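You operate a simulated robot arm through the tools that you are given. There is no shell and no other tool. Be economical: measure what you need, move in short steps, check, and stop when the job is done.

The job below is to be done with a simulated two-armed robot. You get a single attempt, and the scene is never put back.

JOB
Pick up the teal brush with one hand, pass it to the other hand and put it on the top of the workbench.

The check looks at the end state, three seconds after you hand in, the way a careful person would. Anything else that was tipped, shoved, dropped, spilled or broken makes it a failure.

ROBOT AND FRAMES
Two 7-joint arms with two-finger parallel grippers on one trunk, on a base that drives. Base frame: it is fixed to the floor where the robot stands at the start and does not move with it; the origin is under the middle of the robot, x ahead of it, y to its left, z up; the surface under the hand at the start is at about z = 86. Lengths are in cm, angles in rad, forces in N, time in s.
The left shoulder is at the start at [8, 13.1, 94.7], the right one opposite. With the tool pointing down near the work surface each hand reaches from about 40 to 86 cm from the robot's upright axis, wherever it stands, measured 20 degrees to its own side. Places, roughly: top of the workbench [-200, -190, 90]. Payload 1.57 kg a hand.
The TCP of each hand is the grasp point between the finger pads, 3 cm short of the fingertips. In the tool frame z runs along the fingers and y along their closing line. Largest opening 11 cm; finger width 2.4, thickness 1.2; the body of the gripper, 4.8 by 11.2 cm, starts 7.8 cm behind the TCP.
Orientation is that of the tool frame in the base frame, as a unit quaternion [x, y, z, w]. With the fingers straight down and closing along the base's y, the tool's x points along the base's -x, its y along +y and its z along -z.

CONTROLS
- The arms move only by the tool step_arm. It takes "left_rows", "right_rows" or both (then of equal length, played together; a hand with none holds still); each is a list that holds one entry, the list of rows, each a list of 7 numbers: the shift along the base's x, y, z in units of 40 mm (1.0 is 40 mm), then the turn, a rotation vector about the base's x, y, z in units of 6 degrees (1.0 is 6 degrees), then the finger opening in mm, from 0 to 110. In form: [[[dx, dy, dz, rx, ry, rz, claw], ...]]. A call has 1 to 20 rows; each row shifts and turns the commanded pose from where the row before left it. A call with a number of a shift or a turn outside -1 to 1 is refused whole. A row lasts 0.2 s, in which the tool goes at most 5 cm and 0.15 rad; a call with a longer step from one row to the next is refused whole, and so is a gripper value outside its range. Where a pose cannot be reached the arm comes as near as it can. A force on the tool above 40 N (or 10 N above the force at the start of the call, whichever is more), or a blocked arm, ends the call early, and 0.2 s more pass. Each finger travels about 10.8 cm/s and halts on what it meets, pressing with about 39 N; the grip force reading is that of the motor and also rises with nothing between the fingers. The clock runs only during rows and for 0.2 s after the last one: add rows that do not move to give the fingers time. It gives the time, the measured TCP pose, the force on the tool (base axes), the opening and the grip force at its end, in the units of the frame above (readings bear some noise), with the torque about the TCP (base axes, N m) and any sound that the robot's microphone picked up.
- Cameras (640 x 400 px; columns grow to the right, rows downward): "scene" is now at [-5.18, -1.98, 143.4]; the picture's right is [-0.23, -0.97, 0.00], its down [-0.42, 0.10, -0.90] and it looks along [0.88, -0.21, -0.43] (base axes); focal length 264 px, centre (320, 200). "left" rides on the left gripper at [7, -1.6, -14.1] in its tool frame; the picture's right is [0.23, 0.97, 0.00], its down [-0.86, 0.20, -0.48] and it looks along [-0.47, 0.11, 0.88] (tool axes); focal length 222 px, centre (320, 200). "right" rides on the right gripper at [7, 1.6, -14.1] in its tool frame; the picture's right is [-0.23, 0.97, 0.00], its down [-0.86, -0.20, -0.48] and it looks along [-0.47, -0.11, 0.88] (tool axes); focal length 222 px, centre (320, 200). There is no depth. A picture from a camera that has moved, and an enlarged one, comes with that camera's place and axes in the base frame and with its lens.
- grab_frame(camera): a new picture of that camera. No time passes.
- base_move(legs): drives the robot by 1 to 6 legs, each [ahead, left, turn to the left] in cm, cm and rad, along the robot's own axes; the way and the turn of a leg run together, so that a leg with both is an arc; at most 150 cm and 3.142 rad a leg. The arms and the cameras ride along, it lands a little off, and it stops where it bumps. It gives what a move gives.
- pan_tilt(pan, tilt): turns the head with the scene camera to pan (to the left, within 1.902 rad either way) and tilt (down, from -0.506 to 1.204), counted from straight ahead of the robot. It gives what a move gives.
- zoom(camera, box): a new picture of the part [left, top, right, bottom] of that camera's present view, enlarged. No time passes.
- close_job(): hands the job in; it is judged then, once.

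Go step by step. Nothing tells you exact positions but the pictures and the camera data: compare them with the known pose of the tool, close in by small moves and look again before you grip or let go. The budget is 120 turns and 92 pictures, counting those below and the enlarged ones. Unless the task says otherwise, let go and move clear before handing in, and close with one line.

The tools are called after "Request:" by a JSON object that holds its "method" and its "body". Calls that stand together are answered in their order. step_arm: Moves the arms, as the interface text tells. Its arguments: {"type":"object","properties":{"left_rows":{"type":"array","items":{"type":"array","items":{"type":"array","items":{"type":"number"}}}},"right_rows":{"type":"array","items":{"type":"array","items":{"type":"array","items":{"type":"number"}}}}},"required":[]} The other tools are called the same way: base_move (legs) drives the base; pan_tilt (pan, tilt) turns the head that bears the scene camera; grab_frame (camera) takes a picture; zoom (camera, box) takes an enlarged picture of a part of a camera's view; close_job () hands the job in.

At the start:

```text
time: 0.0
left_position: [62.53, 14.46, 115.66]
left_tool_rot: [0.0, 1.0, 0.0, 0.0]
left_wrist_force: [0.3, 0.8, 0.7]
left_ft_torque: [-0.01, -0.02, -0.01]
left_width: 11.02
left_grip_force: 0.1
right_position: [49.15, -32.57, 111.22]
right_tool_rot: [0.0, 1.0, 0.0, 0.0]
right_wrist_force: [0.3, -0.6, 0.0]
right_ft_torque: [-0.03, -0.02, 0.0]
right_width: 11.0
right_grip_force: 0.0
robot x, y, heading: [-0.1, -0.05, 0.005]
head pan, tilt: [-0.232, 0.445]
```

scene: 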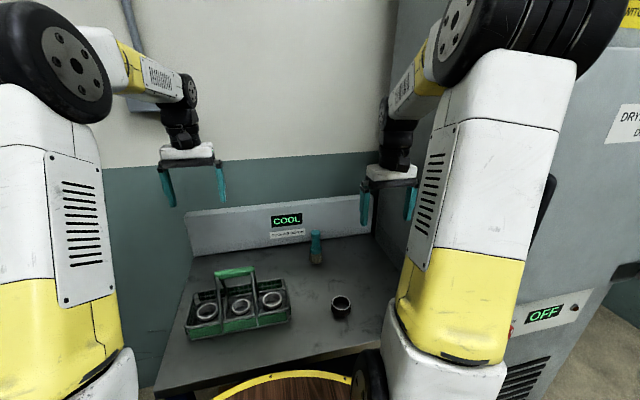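
right: 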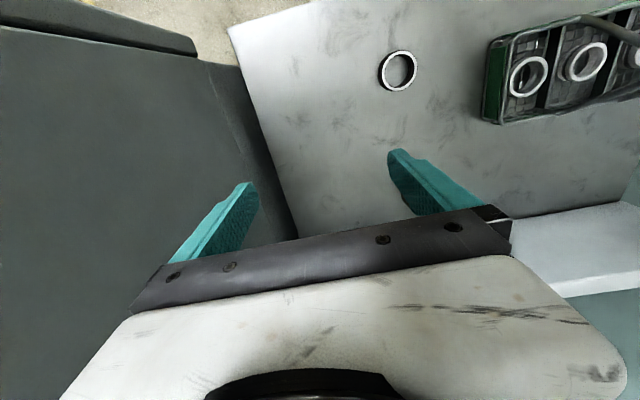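
left: 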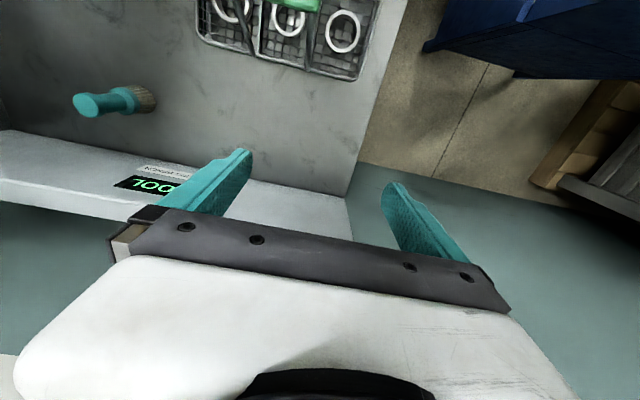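

The teal brush stands on its bristles near (64, -17), about 13 cm tall, behind a ring and the green carrier. I'll look closer to refine this.

Request:
{"method": "zoom", "body": {"camera": "scene", "box": [240, 200, 400, 300]}}

Request:
{"method": "zoom", "body": {"camera": "left", "box": [0, 40, 240, 190]}}

```text
4.00 times, centred on (320, 250) of scene
camera zoom: at [-5.18, -1.98, 143.4], right [-0.23, -0.97, 0.0], down [-0.42, 0.1, -0.9], along [0.88, -0.21, -0.43], focal length 1055 px, centre (320, 0)
```

zoom: 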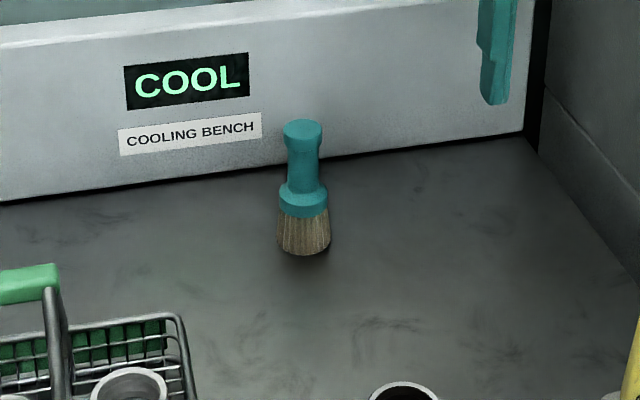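

```text
2.67 times, centred on (120, 115) of left
camera zoom: at [55.66, 12.76, 129.84], right [-0.23, 0.97, 0.0], down [0.86, 0.2, 0.48], along [0.47, 0.11, -0.88], focal length 592 px, centre (853, 427)
```

zoom: 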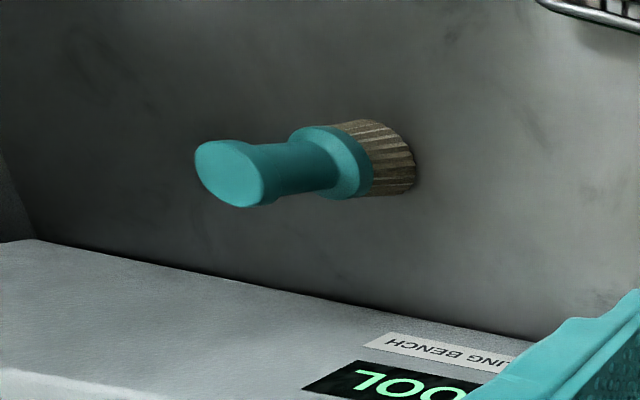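

The brush axis is at about (65.9, -17.0), with its top at 97.5 and the collar at about 91. The right hand will pitch up and grip the collar from the front, leaving the knob free for the left hand. First I'll move to the pre-grasp pose.

Request:
{"method": "step_arm", "body": {"right_rows": [[[0.19, 0.487, -0.35, 0, -1, 0, 110], [0.19, 0.487, -0.35, 0, -1, 0, 110], [0.19, 0.487, -0.35, 0, -1, 0, 110], [0.19, 0.487, -0.35, 0, -1, 0, 110], [0.19, 0.487, -0.35, 0, -1, 0, 110], [0.19, 0.487, -0.35, 0, -1, 0, 110], [0.19, 0.487, -0.35, 0, -1, 0, 110], [0.19, 0.487, -0.35, 0, -1, 0, 110], [0, 0, 0, 0, 0, 0, 110], [0, 0, 0, 0, 0, 0, 110]]]}}

Request:
{"method": "grab_frame", "body": {"camera": "right"}}

Request:
{"method": "grab_frame", "body": {"camera": "scene"}}

```text
time: 2.2
left_position: [62.6, 14.42, 115.62]
left_tool_rot: [0.0, 1.0, 0.0, 0.0]
left_wrist_force: [-0.6, -0.4, -0.2]
left_ft_torque: [0.0, 0.0, 0.01]
left_width: 10.98
left_grip_force: 0.1
right_position: [55.49, -16.9, 100.01]
right_tool_rot: [0.0, 0.913, 0.0, 0.407]
right_wrist_force: [1.1, 0.4, 0.1]
right_ft_torque: [0.01, 0.02, -0.01]
right_width: 11.01
right_grip_force: 0.0
robot x, y, heading: [-0.2, -0.44, 0.0]
head pan, tilt: [-0.232, 0.445]
```

```text
86 pictures are left
camera right: at [40.24, -15.22, 104.24], right [0.15, 0.97, 0.17], down [0.22, -0.2, 0.96], along [0.96, -0.11, -0.24], focal length 222 px, centre (320, 200)
```

right: 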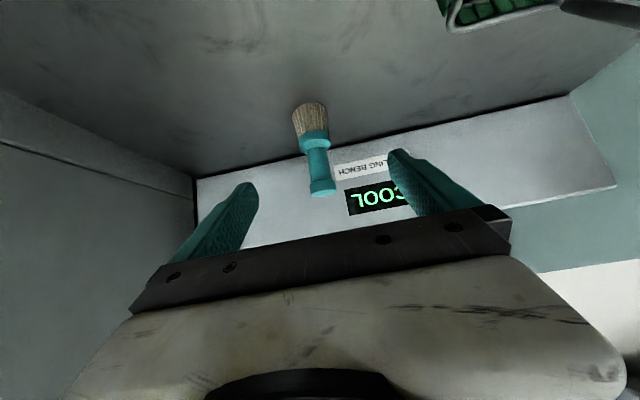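

```text
85 pictures are left
camera scene: at [-5.19, -1.97, 143.4], right [-0.23, -0.97, 0.0], down [-0.42, 0.1, -0.9], along [0.88, -0.21, -0.43], focal length 264 px, centre (320, 200)
```

scene: 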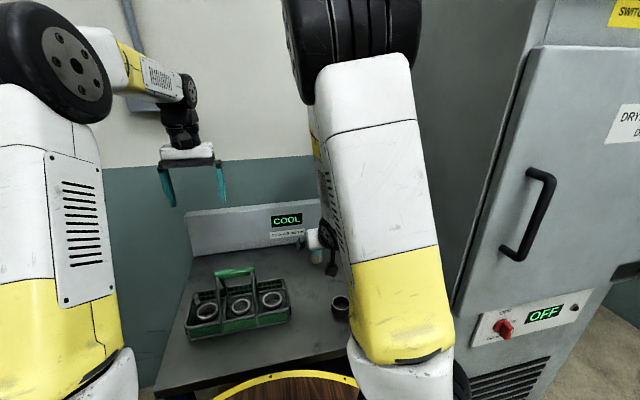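

The brush is at about (65.3, -17.4). I'll advance most of the way along the finger direction and check.

Request:
{"method": "step_arm", "body": {"right_rows": [[[0.45, -0.03, -0.41, 0, 0, 0, 110], [0.45, -0.03, -0.41, 0, 0, 0, 110], [0.45, -0.03, -0.41, 0, 0, 0, 110], [0.45, -0.03, -0.41, 0, 0, 0, 110], [0, 0, 0, 0, 0, 0, 110]]]}}

Request:
{"method": "grab_frame", "body": {"camera": "right"}}

Request:
{"method": "grab_frame", "body": {"camera": "left"}}

```text
time: 3.4
left_position: [62.64, 14.45, 115.49]
left_tool_rot: [0.001, 1.0, 0.0, 0.0]
left_wrist_force: [-0.5, -0.2, 1.0]
left_ft_torque: [-0.02, -0.03, 0.01]
left_width: 11.01
left_grip_force: 0.0
right_position: [62.61, -17.37, 93.33]
right_tool_rot: [0.0, 0.914, 0.001, 0.406]
right_wrist_force: [-0.1, 0.5, -0.4]
right_ft_torque: [-0.04, 0.0, 0.01]
right_width: 11.0
right_grip_force: 0.1
robot x, y, heading: [0.14, -0.03, -0.001]
head pan, tilt: [-0.232, 0.445]
```

```text
84 pictures are left
camera right: at [47.39, -15.76, 97.66], right [0.15, 0.97, 0.17], down [0.22, -0.2, 0.96], along [0.96, -0.11, -0.24], focal length 222 px, centre (320, 200)
```

right: 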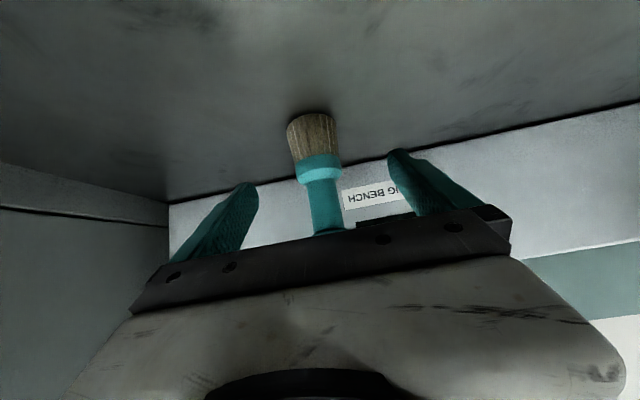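

```text
83 pictures are left
camera left: at [55.66, 12.76, 129.84], right [-0.23, 0.97, 0.0], down [0.86, 0.2, 0.48], along [0.47, 0.11, -0.88], focal length 222 px, centre (320, 200)
```

left: 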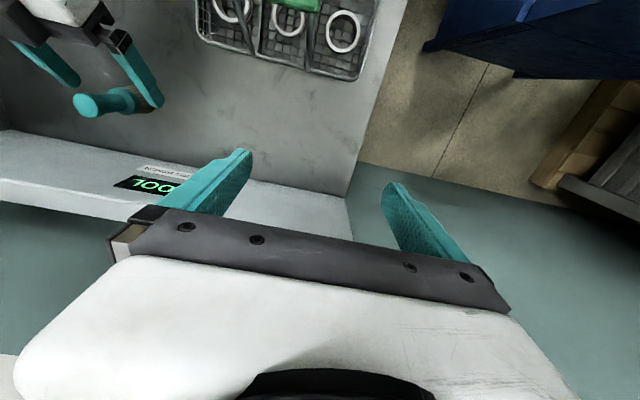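

The fingers straddle the brush with its y centred. I'll advance the last 3 cm and close slowly.

Request:
{"method": "step_arm", "body": {"right_rows": [[[0.39, 0.01, -0.27, 0, 0, 0, 110], [0.39, 0.01, -0.27, 0, 0, 0, 110], [0, 0, 0, 0, 0, 0, 80], [0, 0, 0, 0, 0, 0, 60]]]}}

Request:
{"method": "grab_frame", "body": {"camera": "right"}}

Request:
{"method": "zoom", "body": {"camera": "left", "box": [0, 0, 240, 150]}}

```text
time: 4.4
left_position: [62.64, 14.39, 115.61]
left_tool_rot: [0.0, 1.0, 0.0, 0.0]
left_wrist_force: [0.1, -0.2, -0.8]
left_ft_torque: [0.03, -0.03, -0.02]
left_width: 11.01
left_grip_force: 0.1
right_position: [65.73, -17.28, 91.15]
right_tool_rot: [-0.001, 0.914, 0.001, 0.406]
right_wrist_force: [0.6, 1.2, 0.7]
right_ft_torque: [0.02, 0.0, 0.03]
right_width: 5.98
right_grip_force: 0.0
robot x, y, heading: [-0.07, 0.23, -0.004]
head pan, tilt: [-0.232, 0.445]
```

```text
82 pictures are left
camera right: at [50.46, -15.7, 95.41], right [0.15, 0.97, 0.17], down [0.22, -0.2, 0.96], along [0.96, -0.11, -0.24], focal length 222 px, centre (320, 200)
```

right: 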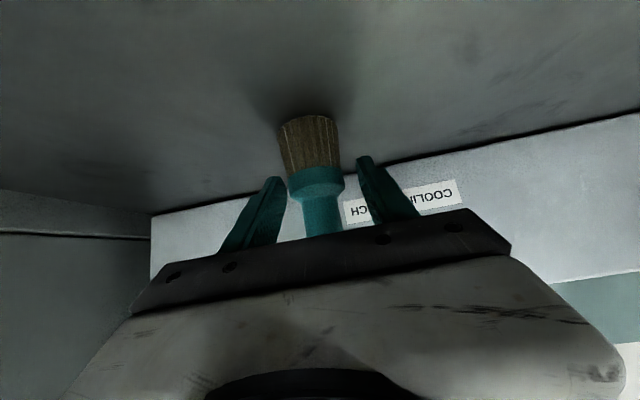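

```text
2.67 times, centred on (120, 75) of left
camera zoom: at [55.66, 12.76, 129.84], right [-0.23, 0.97, 0.0], down [0.86, 0.2, 0.48], along [0.47, 0.11, -0.88], focal length 592 px, centre (853, 533)
```

zoom: 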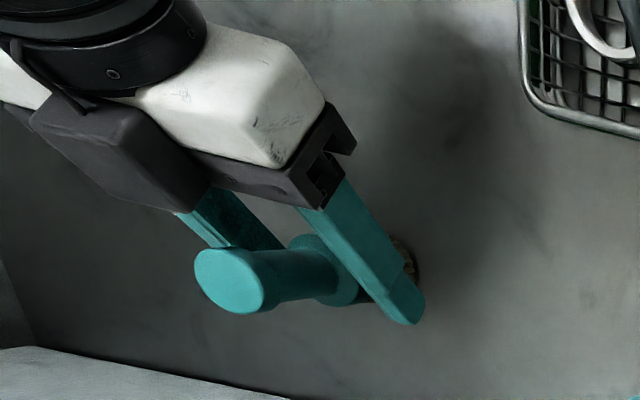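

The fingers sit beside the collar and the bristle root. Closing now.

Request:
{"method": "step_arm", "body": {"right_rows": [[[0, 0, 0, 0, 0, 0, 50], [0, 0, 0, 0, 0, 0, 42], [0, 0, 0, 0, 0, 0, 34], [0, 0, 0, 0, 0, 0, 25], [0, 0, 0, 0, 0, 0, 20], [0, 0, 0, 0, 0, 0, 20]]]}}

Request:
{"method": "zoom", "body": {"camera": "left", "box": [0, 0, 240, 150]}}

```text
time: 5.8
left_position: [62.54, 14.47, 115.49]
left_tool_rot: [0.0, 1.0, 0.0, 0.0]
left_wrist_force: [-0.1, 0.1, -0.7]
left_ft_torque: [-0.03, -0.02, -0.01]
left_width: 11.0
left_grip_force: 0.1
right_position: [65.83, -17.31, 91.02]
right_tool_rot: [0.001, 0.913, -0.001, 0.407]
right_wrist_force: [-0.1, -0.5, -0.3]
right_ft_torque: [-0.01, 0.01, 0.0]
right_width: 3.93
right_grip_force: 39.2
robot x, y, heading: [0.1, 0.03, 0.001]
head pan, tilt: [-0.232, 0.445]
```

```text
2.67 times, centred on (120, 75) of left
camera zoom: at [55.66, 12.76, 129.84], right [-0.23, 0.97, 0.0], down [0.86, 0.2, 0.48], along [0.47, 0.11, -0.88], focal length 592 px, centre (853, 533)
```

zoom: 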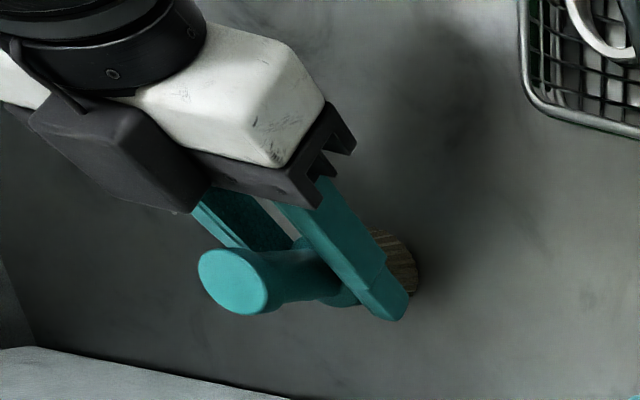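

It's gripped at 3.9 cm with full force. Lifting straight up.

Request:
{"method": "step_arm", "body": {"right_rows": [[[0, 0, 0.3, 0, 0, 0, 20], [0, 0, 0.6, 0, 0, 0, 20], [0, 0, 0.8, 0, 0, 0, 20], [0, 0, 0.8, 0, 0, 0, 20], [0, 0, 0.8, 0, 0, 0, 20], [0, 0, 0.8, 0, 0, 0, 20], [0, 0, 0.6, 0, 0, 0, 20], [0, 0, 0.3, 0, 0, 0, 20], [0, 0, 0, 0, 0, 0, 20]]]}}

Request:
{"method": "grab_frame", "body": {"camera": "scene"}}

Request:
{"method": "grab_frame", "body": {"camera": "right"}}

Request:
{"method": "grab_frame", "body": {"camera": "left"}}

```text
time: 7.8
left_position: [62.67, 14.37, 115.62]
left_tool_rot: [0.0, 1.0, 0.0, 0.0]
left_wrist_force: [0.8, -0.1, -0.5]
left_ft_torque: [0.02, -0.01, -0.01]
left_width: 11.0
left_grip_force: 0.1
right_position: [65.46, -17.53, 111.53]
right_tool_rot: [0.0, 0.914, 0.0, 0.406]
right_wrist_force: [0.8, -0.6, -1.1]
right_ft_torque: [-0.02, -0.05, -0.01]
right_width: 3.95
right_grip_force: 38.9
robot x, y, heading: [0.07, -0.02, 0.003]
head pan, tilt: [-0.232, 0.445]
```

```text
79 pictures are left
camera scene: at [-5.18, -1.98, 143.4], right [-0.23, -0.97, 0.0], down [-0.42, 0.1, -0.9], along [0.88, -0.21, -0.43], focal length 264 px, centre (320, 200)
```

scene: 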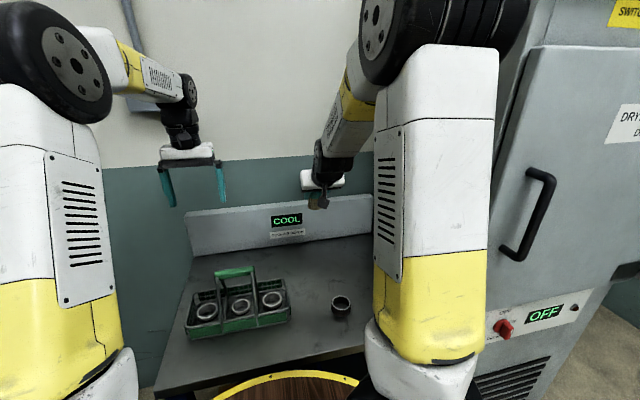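

```text
78 pictures are left
camera right: at [50.29, -15.86, 115.72], right [0.15, 0.97, 0.17], down [0.22, -0.2, 0.96], along [0.96, -0.11, -0.24], focal length 222 px, centre (320, 200)
```

right: 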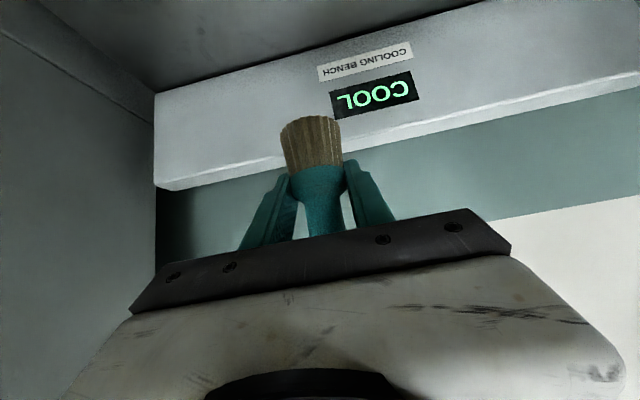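

```text
77 pictures are left
camera left: at [55.66, 12.76, 129.84], right [-0.23, 0.97, 0.0], down [0.86, 0.2, 0.48], along [0.47, 0.11, -0.88], focal length 222 px, centre (320, 200)
```

left: 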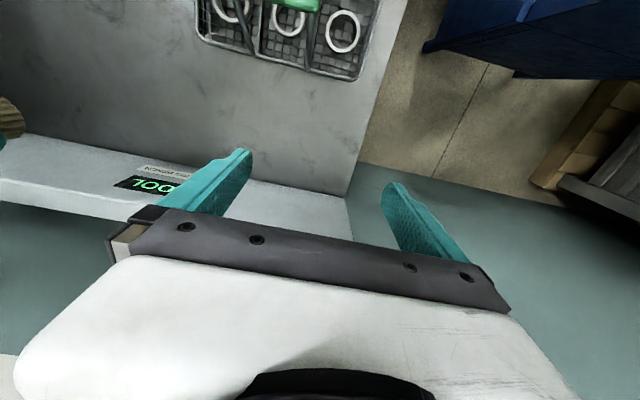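

The brush is held firmly and nothing else was disturbed. The right hand will bring it to the middle while the left rises and tilts about 18° away so it can come down over the knob.

Request:
{"method": "step_arm", "body": {"left_rows": [[[0.15, -0.2, 0.72, 0, 0.6, 0, 110], [0.15, -0.2, 0.72, 0, 0.6, 0, 110], [0.18, -0.2, 0.72, 0, 0.6, 0, 110], [0.18, -0.25, 0.72, 0, 0.6, 0, 110], [0.18, -0.25, 0.72, 0, 0.6, 0, 110], [0, 0, 0, 0, 0, 0, 110]]], "right_rows": [[[-0.15, 0.52, 0, 0, 0, 0, 20], [-0.15, 0.52, 0, 0, 0, 0, 20], [-0.15, 0.52, 0, 0, 0, 0, 20], [-0.15, 0.52, 0, 0, 0, 0, 20], [-0.15, 0.52, 0, 0, 0, 0, 20], [0, 0, 0, 0, 0, 0, 20]]]}}

Request:
{"method": "grab_frame", "body": {"camera": "left"}}

Request:
{"method": "grab_frame", "body": {"camera": "scene"}}

```text
time: 9.2
left_position: [64.47, 12.1, 124.4]
left_tool_rot: [0.0, 0.996, 0.0, -0.093]
left_wrist_force: [-0.3, -0.1, -0.4]
left_ft_torque: [0.0, -0.01, 0.03]
left_width: 10.99
left_grip_force: 0.1
left hand out of reach, approached as far as the arm can: row 4, 5
right_position: [62.57, -7.12, 111.41]
right_tool_rot: [0.0, 0.914, 0.0, 0.407]
right_wrist_force: [-0.4, -0.1, -0.1]
right_ft_torque: [-0.06, 0.01, -0.03]
right_width: 3.96
right_grip_force: 39.4
robot x, y, heading: [-0.46, -0.01, 0.001]
head pan, tilt: [-0.232, 0.445]
```

```text
76 pictures are left
camera left: at [60.34, 10.37, 139.71], right [-0.22, 0.97, 0.04], down [0.93, 0.2, 0.31], along [0.29, 0.11, -0.95], focal length 222 px, centre (320, 200)
```

left: 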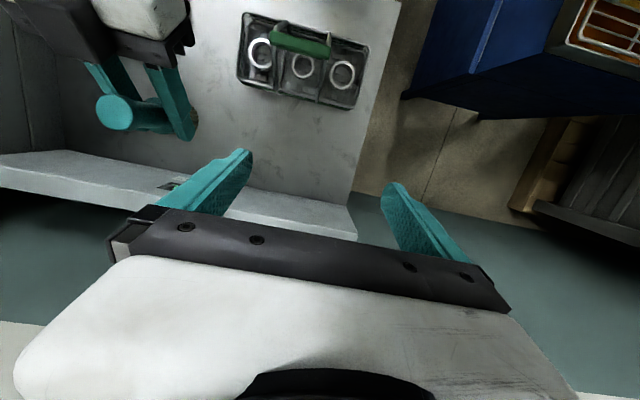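

```text
75 pictures are left
camera scene: at [-5.18, -1.98, 143.4], right [-0.23, -0.97, 0.0], down [-0.42, 0.1, -0.9], along [0.88, -0.21, -0.43], focal length 264 px, centre (320, 200)
```

scene: 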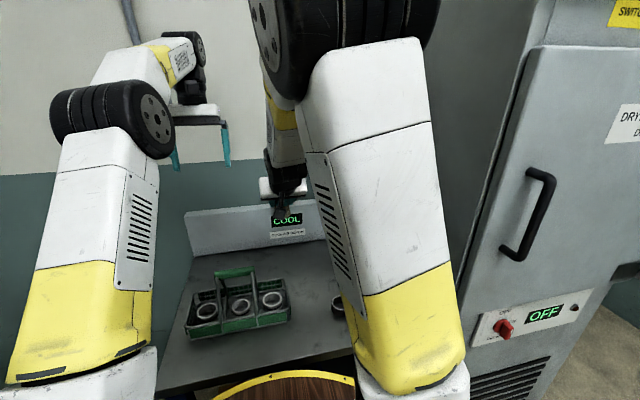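

The left arm is near its height limit there, and the elbows would crowd each other in this layout. I'll bring the work nearer and yaw both hands inward, so the right points left and the left turns -90°, which moves the forearms apart.

Request:
{"method": "step_arm", "body": {"left_rows": [[[-0.3, 0.1, -0.1, 0, 0, -1, 110], [-0.3, 0.1, -0.1, 0, 0, -1, 110], [-0.3, 0.1, -0.1, 0, 0, -1, 110], [-0.3, 0.1, -0.1, 0, 0, -1, 110], [-0.3, 0.1, -0.1, 0, 0, -1, 110], [-0.3, 0.1, -0.1, 0, 0, -1, 110], [-0.3, 0.1, -0.1, 0, 0, -1, 110], [-0.3, 0.1, -0.1, 0, 0, -1, 110]]], "right_rows": [[[-0.13, -0.05, 0, 0, 0, 1, 20], [-0.13, -0.05, 0, 0, 0, 1, 20], [-0.13, -0.05, 0, 0, 0, 1, 20], [-0.13, -0.05, 0, 0, 0, 1, 20], [-0.13, -0.05, 0, 0, 0, 1, 20], [-0.13, -0.05, 0, 0, 0, 1, 20], [-0.13, -0.05, 0, 0, 0, 1, 20], [-0.13, -0.05, 0, 0, 0, 1, 20]]]}}

Request:
{"method": "grab_frame", "body": {"camera": "scene"}}

```text
time: 11.0
left_position: [55.05, 15.39, 120.93]
left_tool_rot: [0.405, 0.909, 0.037, -0.086]
left_wrist_force: [0.1, 0.4, 0.3]
left_ft_torque: [-0.06, 0.03, 0.01]
left_width: 11.0
left_grip_force: 0.0
right_position: [58.95, -8.09, 110.61]
right_tool_rot: [-0.348, 0.848, 0.152, 0.369]
right_wrist_force: [-0.1, 1.2, -0.7]
right_ft_torque: [-0.05, 0.02, -0.05]
right_width: 3.98
right_grip_force: 39.1
right hand out of reach, approached as far as the arm can: row 4
robot x, y, heading: [0.12, 0.02, 0.002]
head pan, tilt: [-0.232, 0.445]
```

```text
74 pictures are left
camera scene: at [-5.15, -1.87, 143.4], right [-0.23, -0.97, 0.0], down [-0.42, 0.1, -0.9], along [0.88, -0.21, -0.43], focal length 264 px, centre (320, 200)
```

scene: 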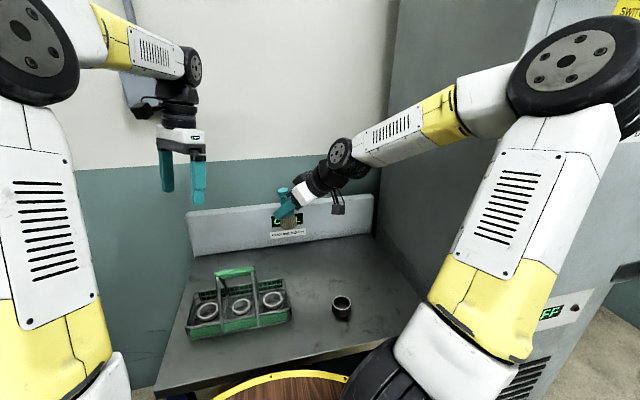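

Both hands are swinging cleanly and the view is good. I'll continue the yaw by 30° on the right and 42° on the left, drifting a little inward.

Request:
{"method": "step_arm", "body": {"left_rows": [[[-0.1, 0.1, 0, 0, 0, -1, 110], [-0.1, 0.1, 0, 0, 0, -1, 110], [-0.1, 0.1, 0, 0, 0, -1, 110], [-0.1, 0.1, 0, 0, 0, -1, 110], [-0.1, 0.1, 0, 0, 0, -1, 110], [-0.1, 0.1, 0, 0, 0, -1, 110], [-0.1, 0.1, 0, 0, 0, -1, 110]]], "right_rows": [[[-0.3, 0.25, 0, 0, 0, 1, 20], [-0.3, 0.25, 0, 0, 0, 1, 20], [-0.3, 0.25, 0, 0, 0, 1, 20], [-0.3, 0.25, 0, 0, 0, 1, 20], [-0.3, 0.25, 0, 0, 0, 1, 20], [0, 0, 0, 0, 0, 0, 20], [0, 0, 0, 0, 0, 0, 20]]]}}

Request:
{"method": "grab_frame", "body": {"camera": "scene"}}

```text
time: 12.6
left_position: [52.18, 18.0, 120.92]
left_tool_rot: [0.704, 0.704, 0.066, -0.067]
left_wrist_force: [0.1, 0.4, 0.0]
left_ft_torque: [0.02, 0.0, 0.02]
left_width: 10.99
left_grip_force: 0.1
right_position: [52.98, -3.29, 110.51]
right_tool_rot: [-0.555, 0.729, 0.243, 0.318]
right_wrist_force: [-0.8, 0.4, -0.3]
right_ft_torque: [-0.01, 0.0, -0.01]
right_width: 3.93
right_grip_force: 39.5
robot x, y, heading: [-0.05, 0.41, 0.006]
head pan, tilt: [-0.232, 0.445]
```

```text
73 pictures are left
camera scene: at [-5.17, -1.99, 143.4], right [-0.23, -0.97, 0.0], down [-0.42, 0.1, -0.9], along [0.88, -0.21, -0.43], focal length 264 px, centre (320, 200)
```

scene: 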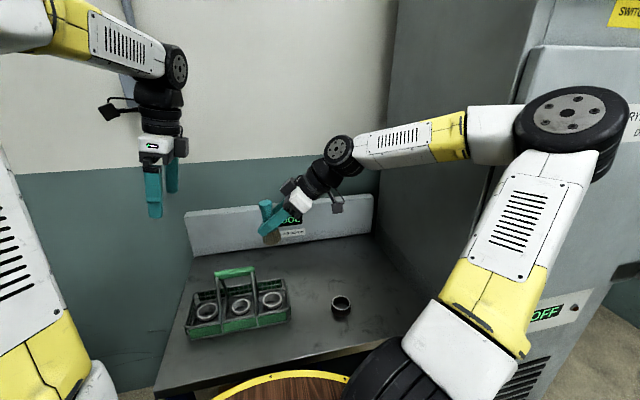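

Now the forearms are well apart. Next the left tilts -29° about x, so its fingers point down and slightly right, and rises with a 7 cm opening.

Request:
{"method": "step_arm", "body": {"left_rows": [[[0.05, -0.2, 0.2, -0.96, 0, 0, 100], [0.05, -0.2, 0.2, -0.96, 0, 0, 90], [0.05, -0.2, 0.2, -0.96, 0, 0, 80], [0.05, -0.2, 0.2, -0.96, 0, 0, 70], [0, -0.2, 0.2, -0.96, 0, 0, 70], [0, 0, 0, 0, 0, 0, 70]]]}}

Request:
{"method": "grab_frame", "body": {"camera": "scene"}}

Request:
{"method": "grab_frame", "body": {"camera": "left"}}

```text
time: 14.0
left_position: [53.09, 14.06, 124.92]
left_tool_rot: [0.698, 0.698, -0.111, 0.111]
left_wrist_force: [0.1, -0.3, -0.6]
left_ft_torque: [0.02, 0.01, -0.01]
left_width: 7.0
left_grip_force: 0.1
right_position: [52.8, -3.29, 110.56]
right_tool_rot: [-0.554, 0.73, 0.242, 0.318]
right_wrist_force: [0.4, -0.4, -0.4]
right_ft_torque: [-0.02, -0.02, 0.04]
right_width: 3.92
right_grip_force: 38.7
robot x, y, heading: [0.07, -0.09, -0.002]
head pan, tilt: [-0.232, 0.445]
```

```text
72 pictures are left
camera scene: at [-5.18, -1.99, 143.4], right [-0.23, -0.97, 0.0], down [-0.42, 0.1, -0.9], along [0.88, -0.21, -0.43], focal length 264 px, centre (320, 200)
```

scene: 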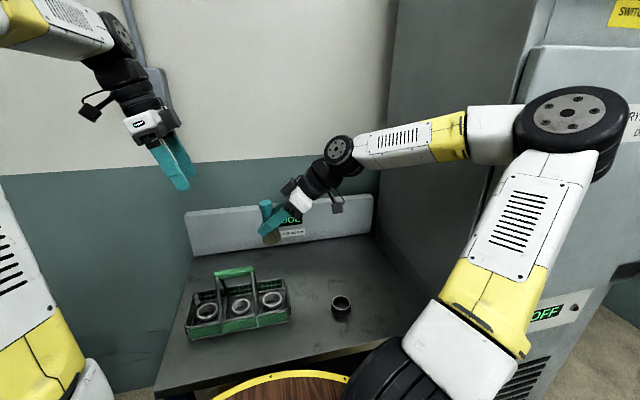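

```text
71 pictures are left
camera left: at [51.45, 24.99, 136.4], right [0.97, 0.22, -0.07], down [0.2, -0.66, 0.72], along [0.11, -0.72, -0.69], focal length 222 px, centre (320, 200)
```

left: 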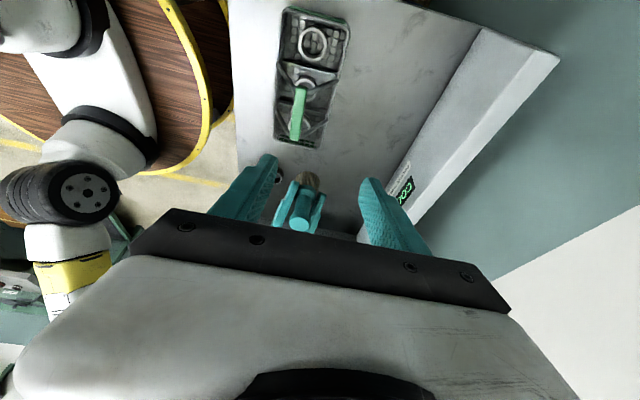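

Request:
{"method": "zoom", "body": {"camera": "left", "box": [240, 130, 400, 230]}}

Request:
{"method": "zoom", "body": {"camera": "scene", "box": [220, 170, 380, 270]}}

```text
4.00 times, centred on (320, 180) of left
camera zoom: at [51.45, 24.99, 136.4], right [0.97, 0.22, -0.07], down [0.2, -0.66, 0.72], along [0.11, -0.72, -0.69], focal length 888 px, centre (320, 280)
```

zoom: 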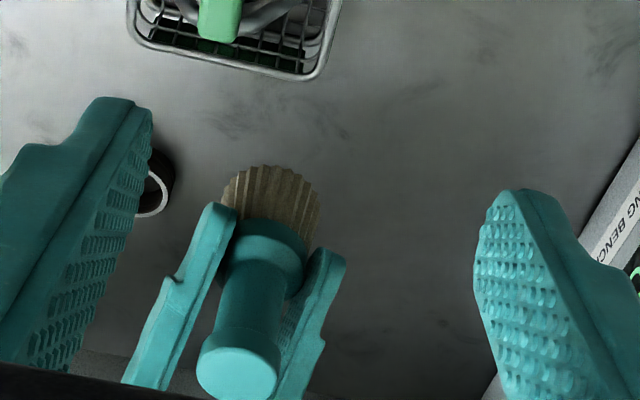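

```text
4.00 times, centred on (300, 220) of scene
camera zoom: at [-5.18, -1.99, 143.4], right [-0.23, -0.97, 0.0], down [-0.42, 0.1, -0.9], along [0.88, -0.21, -0.43], focal length 1055 px, centre (400, 120)
```

zoom: 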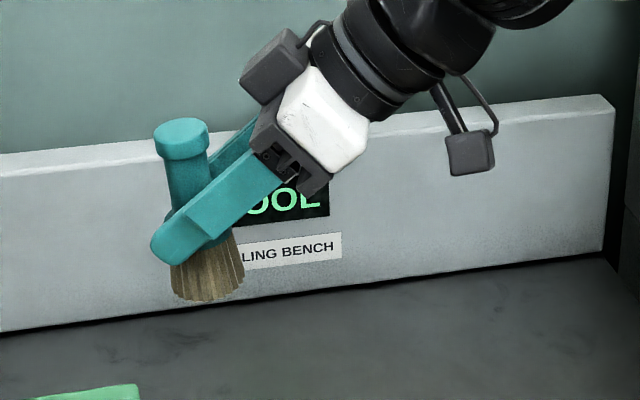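

The knob top is at about (52.9, -2.4, 115.8). I'll move the left hand to 6 cm above it along its approach line and check.

Request:
{"method": "step_arm", "body": {"left_rows": [[[-0.01, -0.7, -0.12, 0, 0, 0, 70], [-0.01, -0.7, -0.12, 0, 0, 0, 70], [-0.01, -0.7, -0.2, 0, 0, 0, 70], [-0.01, -0.7, -0.2, 0, 0, 0, 60], [-0.01, -0.7, -0.2, 0, 0, 0, 60], [0, 0, 0, 0, 0, 0, 60]]]}}

Request:
{"method": "zoom", "body": {"camera": "scene", "box": [180, 120, 372, 240]}}

Request:
{"method": "zoom", "body": {"camera": "left", "box": [220, 130, 412, 250]}}

```text
time: 15.4
left_position: [52.78, 0.13, 121.76]
left_tool_rot: [0.698, 0.698, -0.111, 0.11]
left_wrist_force: [-0.1, 0.3, 0.8]
left_ft_torque: [0.0, -0.03, -0.03]
left_width: 6.02
left_grip_force: 0.1
right_position: [52.93, -3.32, 110.58]
right_tool_rot: [-0.554, 0.73, 0.243, 0.317]
right_wrist_force: [-0.4, -1.1, -0.9]
right_ft_torque: [-0.01, -0.01, 0.02]
right_width: 3.93
right_grip_force: 38.8
robot x, y, heading: [0.26, 0.1, 0.001]
head pan, tilt: [-0.232, 0.445]
```

```text
3.33 times, centred on (276, 180) of scene
camera zoom: at [-5.18, -1.99, 143.4], right [-0.23, -0.97, 0.0], down [-0.42, 0.1, -0.9], along [0.88, -0.21, -0.43], focal length 879 px, centre (467, 267)
```

zoom: 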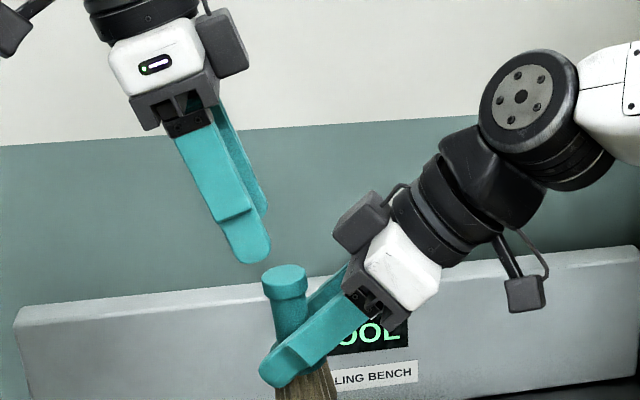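

```text
3.33 times, centred on (316, 190) of left
camera zoom: at [51.22, 11.05, 133.1], right [0.97, 0.22, -0.07], down [0.2, -0.67, 0.72], along [0.11, -0.71, -0.69], focal length 740 px, centre (333, 233)
```

zoom: 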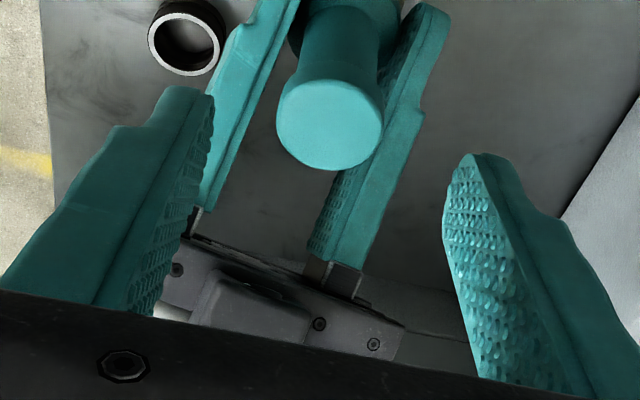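

The knob is centred between the left fingers. Descending along the finger line.

Request:
{"method": "step_arm", "body": {"left_rows": [[[0, -0.12, -0.38, 0, 0, 0, 60], [0, -0.12, -0.38, 0, 0, 0, 60], [0, -0.12, -0.38, 0, 0, 0, 60], [0, -0.12, -0.37, 0, 0, 0, 60], [0, 0, 0, 0, 0, 0, 55]]]}}

Request:
{"method": "zoom", "body": {"camera": "scene", "box": [212, 150, 340, 230]}}

Request:
{"method": "zoom", "body": {"camera": "left", "box": [220, 130, 412, 250]}}

```text
time: 16.6
left_position: [52.78, -1.83, 115.78]
left_tool_rot: [0.698, 0.699, -0.11, 0.112]
left_wrist_force: [-5.2, 12.1, 33.5]
left_ft_torque: [-0.38, 1.29, -0.5]
left_width: 5.98
left_grip_force: 2.8
right_position: [52.86, -3.55, 110.35]
right_tool_rot: [-0.554, 0.732, 0.241, 0.315]
right_wrist_force: [4.3, -12.3, -32.8]
right_ft_torque: [0.47, -1.0, 0.37]
right_width: 3.92
right_grip_force: 39.2
robot x, y, heading: [-0.14, 0.31, 0.0]
head pan, tilt: [-0.232, 0.445]
```

```text
5.00 times, centred on (276, 190) of scene
camera zoom: at [-5.18, -1.99, 143.4], right [-0.23, -0.97, 0.0], down [-0.42, 0.1, -0.9], along [0.88, -0.21, -0.43], focal length 1318 px, centre (540, 250)
```

zoom: 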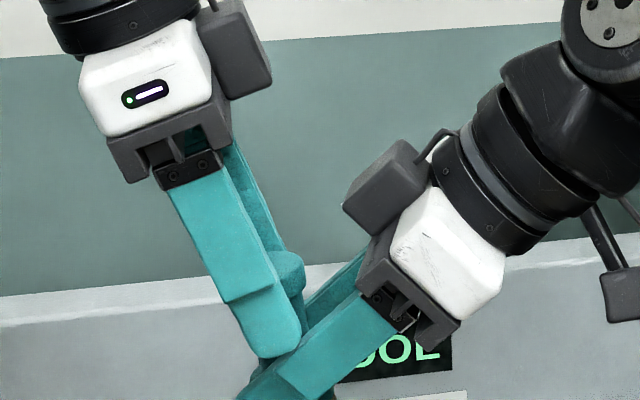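

```text
3.33 times, centred on (316, 190) of left
camera zoom: at [51.14, 9.17, 127.21], right [0.97, 0.22, -0.07], down [0.2, -0.66, 0.72], along [0.11, -0.72, -0.69], focal length 740 px, centre (333, 233)
```

zoom: 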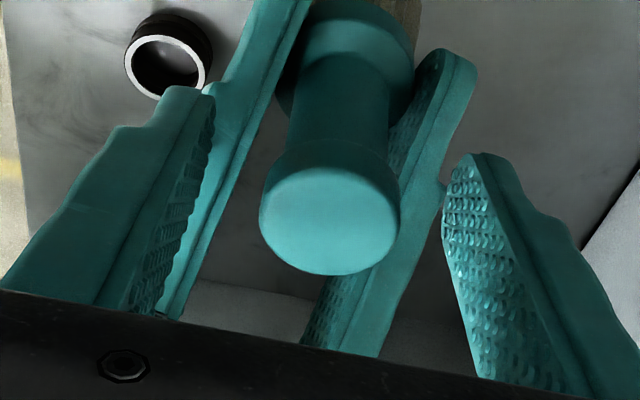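

The left fingertip touched the right finger lightly. I'll back off about 1 cm, which still covers the knob.

Request:
{"method": "step_arm", "body": {"left_rows": [[[0, 0.07, 0.12, 0, 0, 0, 60], [0, 0.08, 0.12, 0, 0, 0, 60], [0, 0, 0, 0, 0, 0, 60]]]}}

Request:
{"method": "zoom", "body": {"camera": "scene", "box": [212, 150, 340, 230]}}

```text
time: 17.4
left_position: [52.84, -1.23, 116.57]
left_tool_rot: [0.699, 0.698, -0.111, 0.11]
left_wrist_force: [-1.1, 0.3, -0.6]
left_ft_torque: [0.01, 0.0, 0.0]
left_width: 5.98
left_grip_force: 0.1
right_position: [52.81, -3.1, 110.67]
right_tool_rot: [-0.553, 0.73, 0.242, 0.319]
right_wrist_force: [0.3, 0.3, -0.7]
right_ft_torque: [0.0, -0.01, -0.02]
right_width: 3.96
right_grip_force: 39.0
robot x, y, heading: [0.18, 0.2, -0.0]
head pan, tilt: [-0.232, 0.445]
```

```text
5.00 times, centred on (276, 190) of scene
camera zoom: at [-5.18, -1.99, 143.4], right [-0.23, -0.97, 0.0], down [-0.42, 0.1, -0.9], along [0.88, -0.21, -0.43], focal length 1318 px, centre (540, 250)
```

zoom: 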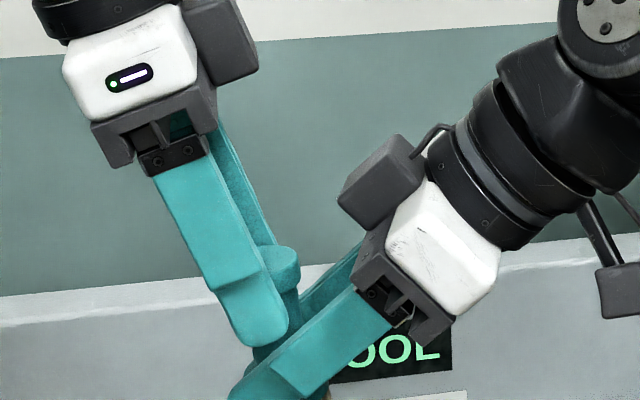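

The knob sits near the pad edge, so I'll shift 0.7 cm toward it and slightly up, then look before closing.

Request:
{"method": "step_arm", "body": {"left_rows": [[[0, -0.18, 0.05, 0, 0, 0, 60], [0, 0, 0, 0, 0, 0, 50], [0, 0, 0, 0, 0, 0, 42]]]}}

Request:
{"method": "zoom", "body": {"camera": "scene", "box": [212, 150, 340, 230]}}

Request:
{"method": "zoom", "body": {"camera": "left", "box": [220, 130, 412, 250]}}

```text
time: 18.2
left_position: [52.75, -2.03, 116.85]
left_tool_rot: [0.699, 0.698, -0.111, 0.11]
left_wrist_force: [0.0, -0.3, -0.1]
left_ft_torque: [0.01, -0.01, -0.01]
left_width: 4.23
left_grip_force: 0.0
right_position: [52.84, -3.19, 110.6]
right_tool_rot: [-0.554, 0.73, 0.243, 0.317]
right_wrist_force: [0.1, 0.2, -0.7]
right_ft_torque: [0.01, 0.04, -0.01]
right_width: 3.95
right_grip_force: 39.3
robot x, y, heading: [-0.08, 0.12, 0.006]
head pan, tilt: [-0.232, 0.445]
```

```text
5.00 times, centred on (276, 190) of scene
camera zoom: at [-5.18, -1.99, 143.4], right [-0.23, -0.97, 0.0], down [-0.42, 0.1, -0.9], along [0.88, -0.21, -0.43], focal length 1318 px, centre (540, 250)
```

zoom: 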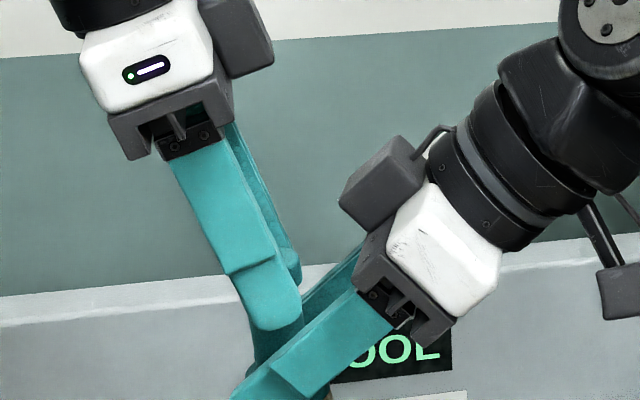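

```text
3.33 times, centred on (316, 190) of left
camera zoom: at [51.22, 9.0, 128.16], right [0.97, 0.22, -0.07], down [0.2, -0.67, 0.72], along [0.11, -0.71, -0.69], focal length 740 px, centre (333, 233)
```

zoom: 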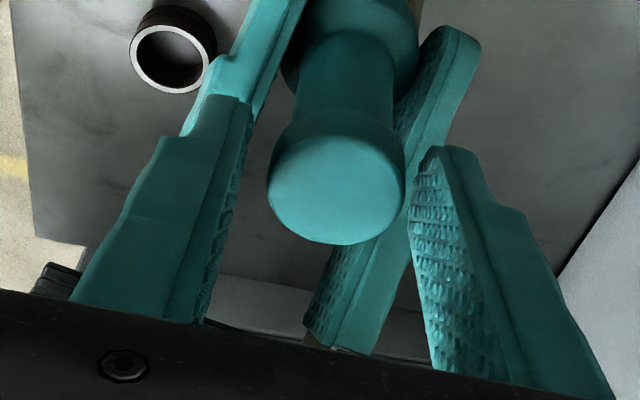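

The fingers now cover the knob fully, so I'll close the left hand on it.

Request:
{"method": "step_arm", "body": {"left_rows": [[[0, 0, 0, 0, 0, 0, 36], [0, 0, 0, 0, 0, 0, 30], [0, 0, 0, 0, 0, 0, 22], [0, 0, 0, 0, 0, 0, 15], [0, 0, 0, 0, 0, 0, 15]]]}}

Request:
{"method": "zoom", "body": {"camera": "scene", "box": [212, 150, 340, 230]}}

Request:
{"method": "zoom", "body": {"camera": "left", "box": [220, 130, 412, 250]}}

```text
time: 19.4
left_position: [52.99, -1.96, 116.82]
left_tool_rot: [0.698, 0.698, -0.11, 0.112]
left_wrist_force: [7.6, 0.2, -3.8]
left_ft_torque: [0.12, -0.57, 0.15]
left_width: 2.66
left_grip_force: 37.4
right_position: [52.66, -3.26, 110.66]
right_tool_rot: [-0.554, 0.73, 0.243, 0.318]
right_wrist_force: [-7.9, 0.0, 2.8]
right_ft_torque: [-0.07, 0.08, -0.03]
right_width: 3.96
right_grip_force: 39.3
robot x, y, heading: [0.16, 0.34, -0.007]
head pan, tilt: [-0.232, 0.445]
```

```text
5.00 times, centred on (276, 190) of scene
camera zoom: at [-5.18, -1.99, 143.4], right [-0.23, -0.97, 0.0], down [-0.42, 0.1, -0.9], along [0.88, -0.21, -0.43], focal length 1318 px, centre (540, 250)
```

zoom: 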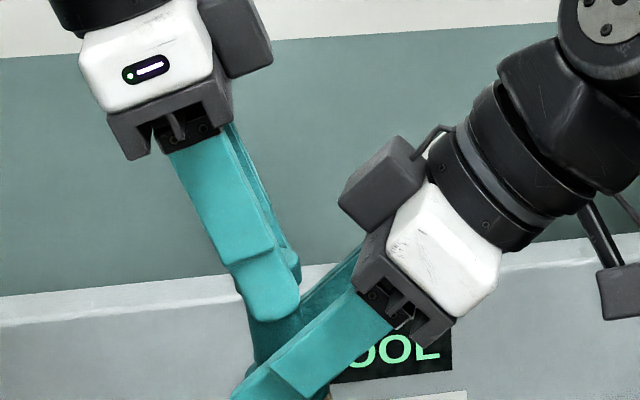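

```text
3.33 times, centred on (316, 190) of left
camera zoom: at [51.25, 9.03, 128.17], right [0.97, 0.22, -0.07], down [0.2, -0.67, 0.72], along [0.11, -0.71, -0.69], focal length 740 px, centre (333, 233)
```

zoom: 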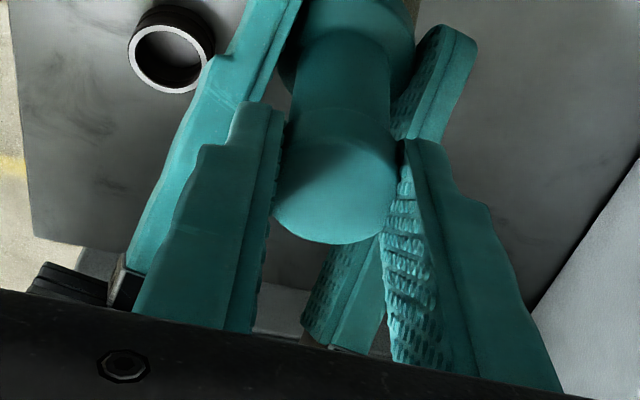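

The left grips at 2.66 cm and 37 N. I'll open the right hand and retract it along its own axis.

Request:
{"method": "step_arm", "body": {"right_rows": [[[0, 0, 0, 0, 0, 0, 40], [0, 0, 0, 0, 0, 0, 50], [0, 0, 0, 0, 0, 0, 60], [0, 0, 0, 0, 0, 0, 66], [0, 0, 0, 0, 0, 0, 66]]]}}

Request:
{"method": "zoom", "body": {"camera": "scene", "box": [212, 150, 340, 230]}}

Request:
{"method": "grab_frame", "body": {"camera": "left"}}

```text
time: 20.6
left_position: [52.84, -1.94, 116.68]
left_tool_rot: [0.698, 0.699, -0.11, 0.111]
left_wrist_force: [0.3, 1.0, 0.8]
left_ft_torque: [0.02, 0.01, 0.0]
left_width: 2.63
left_grip_force: 37.7
right_position: [52.83, -3.24, 110.65]
right_tool_rot: [-0.554, 0.73, 0.242, 0.318]
right_wrist_force: [-0.8, 0.1, 0.1]
right_ft_torque: [-0.01, -0.02, 0.0]
right_width: 6.62
right_grip_force: 0.0
robot x, y, heading: [-0.08, -0.26, -0.002]
head pan, tilt: [-0.232, 0.445]
```

```text
5.00 times, centred on (276, 190) of scene
camera zoom: at [-5.18, -1.99, 143.4], right [-0.23, -0.97, 0.0], down [-0.42, 0.1, -0.9], along [0.88, -0.21, -0.43], focal length 1318 px, centre (540, 250)
```

zoom: 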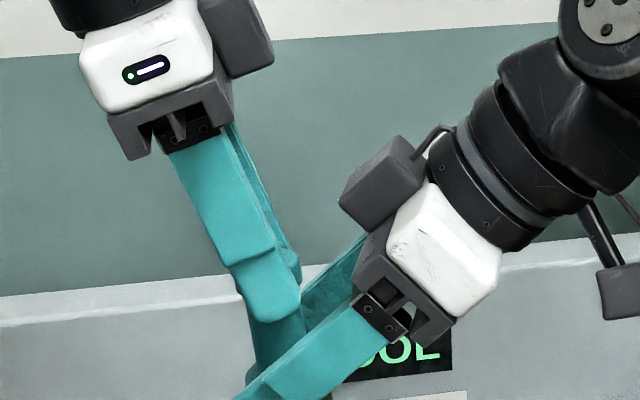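

```text
58 pictures are left
camera left: at [51.22, 9.01, 128.17], right [0.97, 0.22, -0.07], down [0.2, -0.67, 0.72], along [0.11, -0.71, -0.69], focal length 222 px, centre (320, 200)
```

left: 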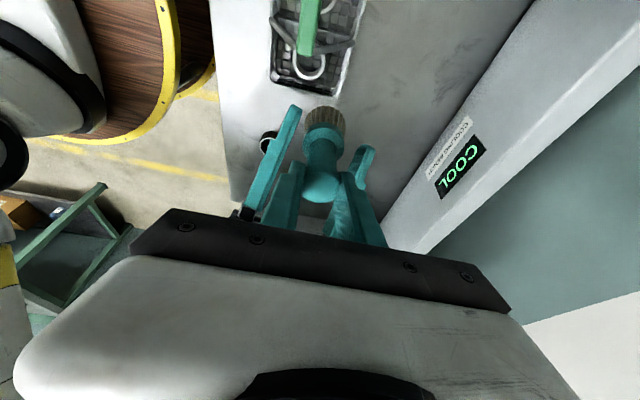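

The brush stays in the left hand. Retracting the right hand.

Request:
{"method": "step_arm", "body": {"right_rows": [[[-0.1, -0.35, 0.34, 0, 0, 0, 66], [-0.146, -0.53, 0.51, 0, 0, 0, 66], [-0.146, -0.53, 0.51, 0, 0, 0, 66], [-0.146, -0.53, 0.51, 0, 0, 0, 66], [-0.146, -0.53, 0.3, 0, 0, 0, 66], [-0.146, -0.7, 0, 0, 0, 0, 66], [0, 0, 0, 0, 0, 0, 66]]]}}

Request:
{"method": "grab_frame", "body": {"camera": "scene"}}

Request:
{"method": "grab_frame", "body": {"camera": "left"}}

```text
time: 22.2
left_position: [52.8, -1.97, 116.7]
left_tool_rot: [0.698, 0.699, -0.11, 0.111]
left_wrist_force: [1.0, -1.4, 0.5]
left_ft_torque: [-0.01, 0.01, -0.01]
left_width: 2.62
left_grip_force: 37.7
right_position: [49.45, -15.94, 119.21]
right_tool_rot: [-0.555, 0.729, 0.243, 0.317]
right_wrist_force: [-0.3, 0.3, 0.6]
right_ft_torque: [-0.02, -0.02, 0.0]
right_width: 6.59
right_grip_force: 0.0
robot x, y, heading: [0.15, -0.29, -0.0]
head pan, tilt: [-0.232, 0.445]
```

```text
57 pictures are left
camera scene: at [-5.18, -1.99, 143.4], right [-0.23, -0.97, 0.0], down [-0.42, 0.1, -0.9], along [0.88, -0.21, -0.43], focal length 264 px, centre (320, 200)
```

scene: 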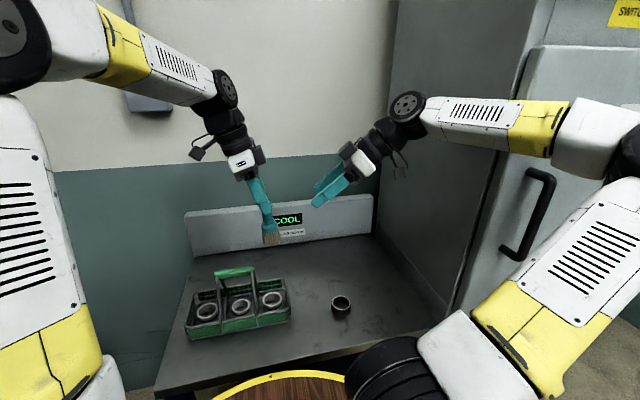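

```text
56 pictures are left
camera left: at [51.22, 9.01, 128.17], right [0.97, 0.22, -0.07], down [0.2, -0.67, 0.72], along [0.11, -0.71, -0.69], focal length 222 px, centre (320, 200)
```

left: 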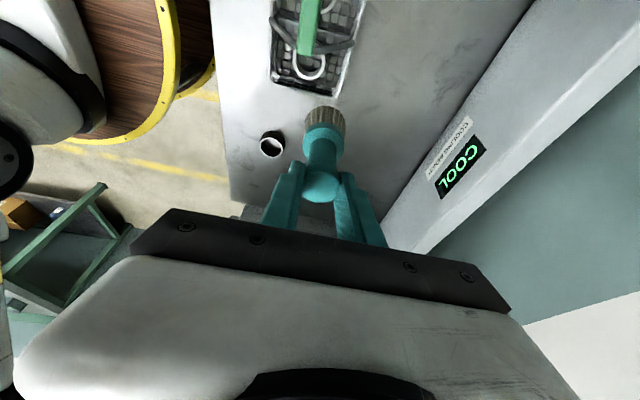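

The handover is complete. Now I'll swing both hands back to compact forward-facing poses by pure yaw, so the brush stays upright for driving.

Request:
{"method": "step_arm", "body": {"left_rows": [[[-0.05, 0.27, 0, 0, 0, 1, 15], [-0.05, 0.27, 0, 0, 0, 1, 15], [-0.05, 0.27, 0, 0, 0, 1, 15], [-0.05, 0.27, 0, 0, 0, 1, 15], [-0.05, 0.27, 0, 0, 0, 1, 15], [-0.05, 0.27, 0, 0, 0, 1, 15], [-0.05, 0.27, 0, 0, 0, 1, 15], [-0.05, 0.27, 0, 0, 0, 1, 15], [-0.05, 0.27, 0, 0, 0, 1, 15], [-0.05, 0.27, 0, 0, 0, 1, 15], [-0.05, 0.27, 0, 0, 0, 1, 15], [-0.05, 0.27, 0, 0, 0, 1, 15], [-0.05, 0.27, 0, 0, 0, 1, 15], [-0.05, 0.27, 0, 0, 0, 1, 15], [-0.05, 0.27, 0, 0, 0, 1, 15]]], "right_rows": [[[0, -0.25, 0, 0, 0, -1, 66], [0, -0.25, 0, 0, 0, -1, 66], [0, -0.25, 0, 0, 0, -1, 66], [0, -0.25, 0, 0, 0, -1, 66], [0, -0.25, 0, 0, 0, -1, 66], [0, -0.25, 0, 0, 0, -1, 66], [0, -0.25, 0, 0, 0, -1, 66], [0, -0.25, 0, 0, 0, -1, 66], [0, -0.25, 0, 0, 0, -1, 66], [0, -0.25, 0, 0, 0, -1, 66], [0, -0.25, 0, 0, 0, -1, 66], [0, -0.25, 0, 0, 0, -1, 66], [0, 0, 0, 0, 0, -0.3, 66], [0, 0, 0, 0, 0, 0, 66], [0, 0, 0, 0, 0, 0, 66]]]}}

Request:
{"method": "grab_frame", "body": {"camera": "scene"}}

Request:
{"method": "grab_frame", "body": {"camera": "left"}}

```text
time: 25.4
left_position: [49.9, 14.25, 116.92]
left_tool_rot: [-0.001, 0.988, 0.0, 0.156]
left_wrist_force: [0.9, -0.3, 0.8]
left_ft_torque: [0.01, 0.0, -0.04]
left_width: 2.64
left_grip_force: 37.2
right_position: [49.59, -28.16, 119.23]
right_tool_rot: [-0.005, 0.917, 0.004, 0.399]
right_wrist_force: [0.2, 0.1, -0.7]
right_ft_torque: [0.01, -0.03, 0.02]
right_width: 6.61
right_grip_force: 0.0
robot x, y, heading: [0.15, -0.2, 0.003]
head pan, tilt: [-0.232, 0.445]
```

```text
55 pictures are left
camera scene: at [-5.19, -1.99, 143.4], right [-0.23, -0.97, 0.0], down [-0.42, 0.1, -0.9], along [0.88, -0.21, -0.43], focal length 264 px, centre (320, 200)
```

scene: 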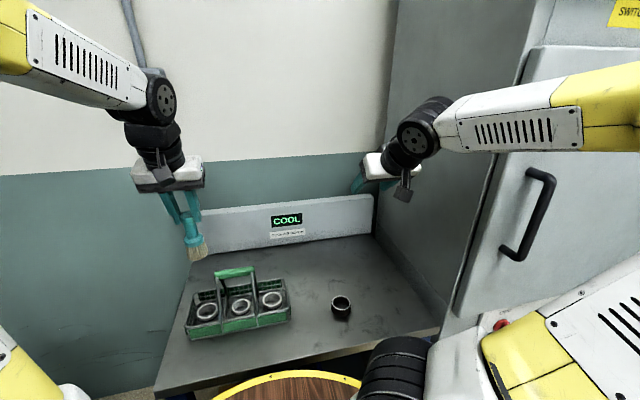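

```text
54 pictures are left
camera left: at [38.84, 12.6, 128.31], right [-0.22, 0.97, -0.07], down [0.66, 0.2, 0.72], along [0.71, 0.11, -0.69], focal length 222 px, centre (320, 200)
```

left: 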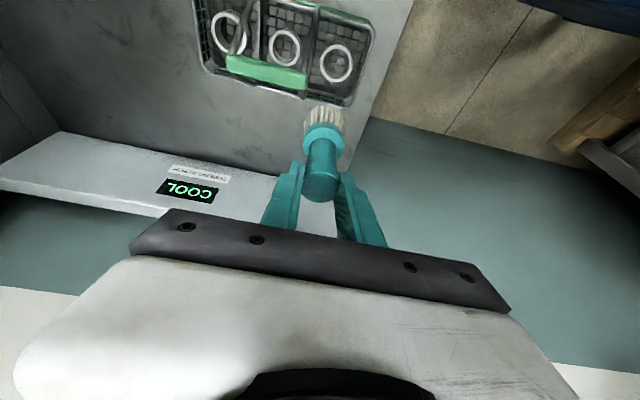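

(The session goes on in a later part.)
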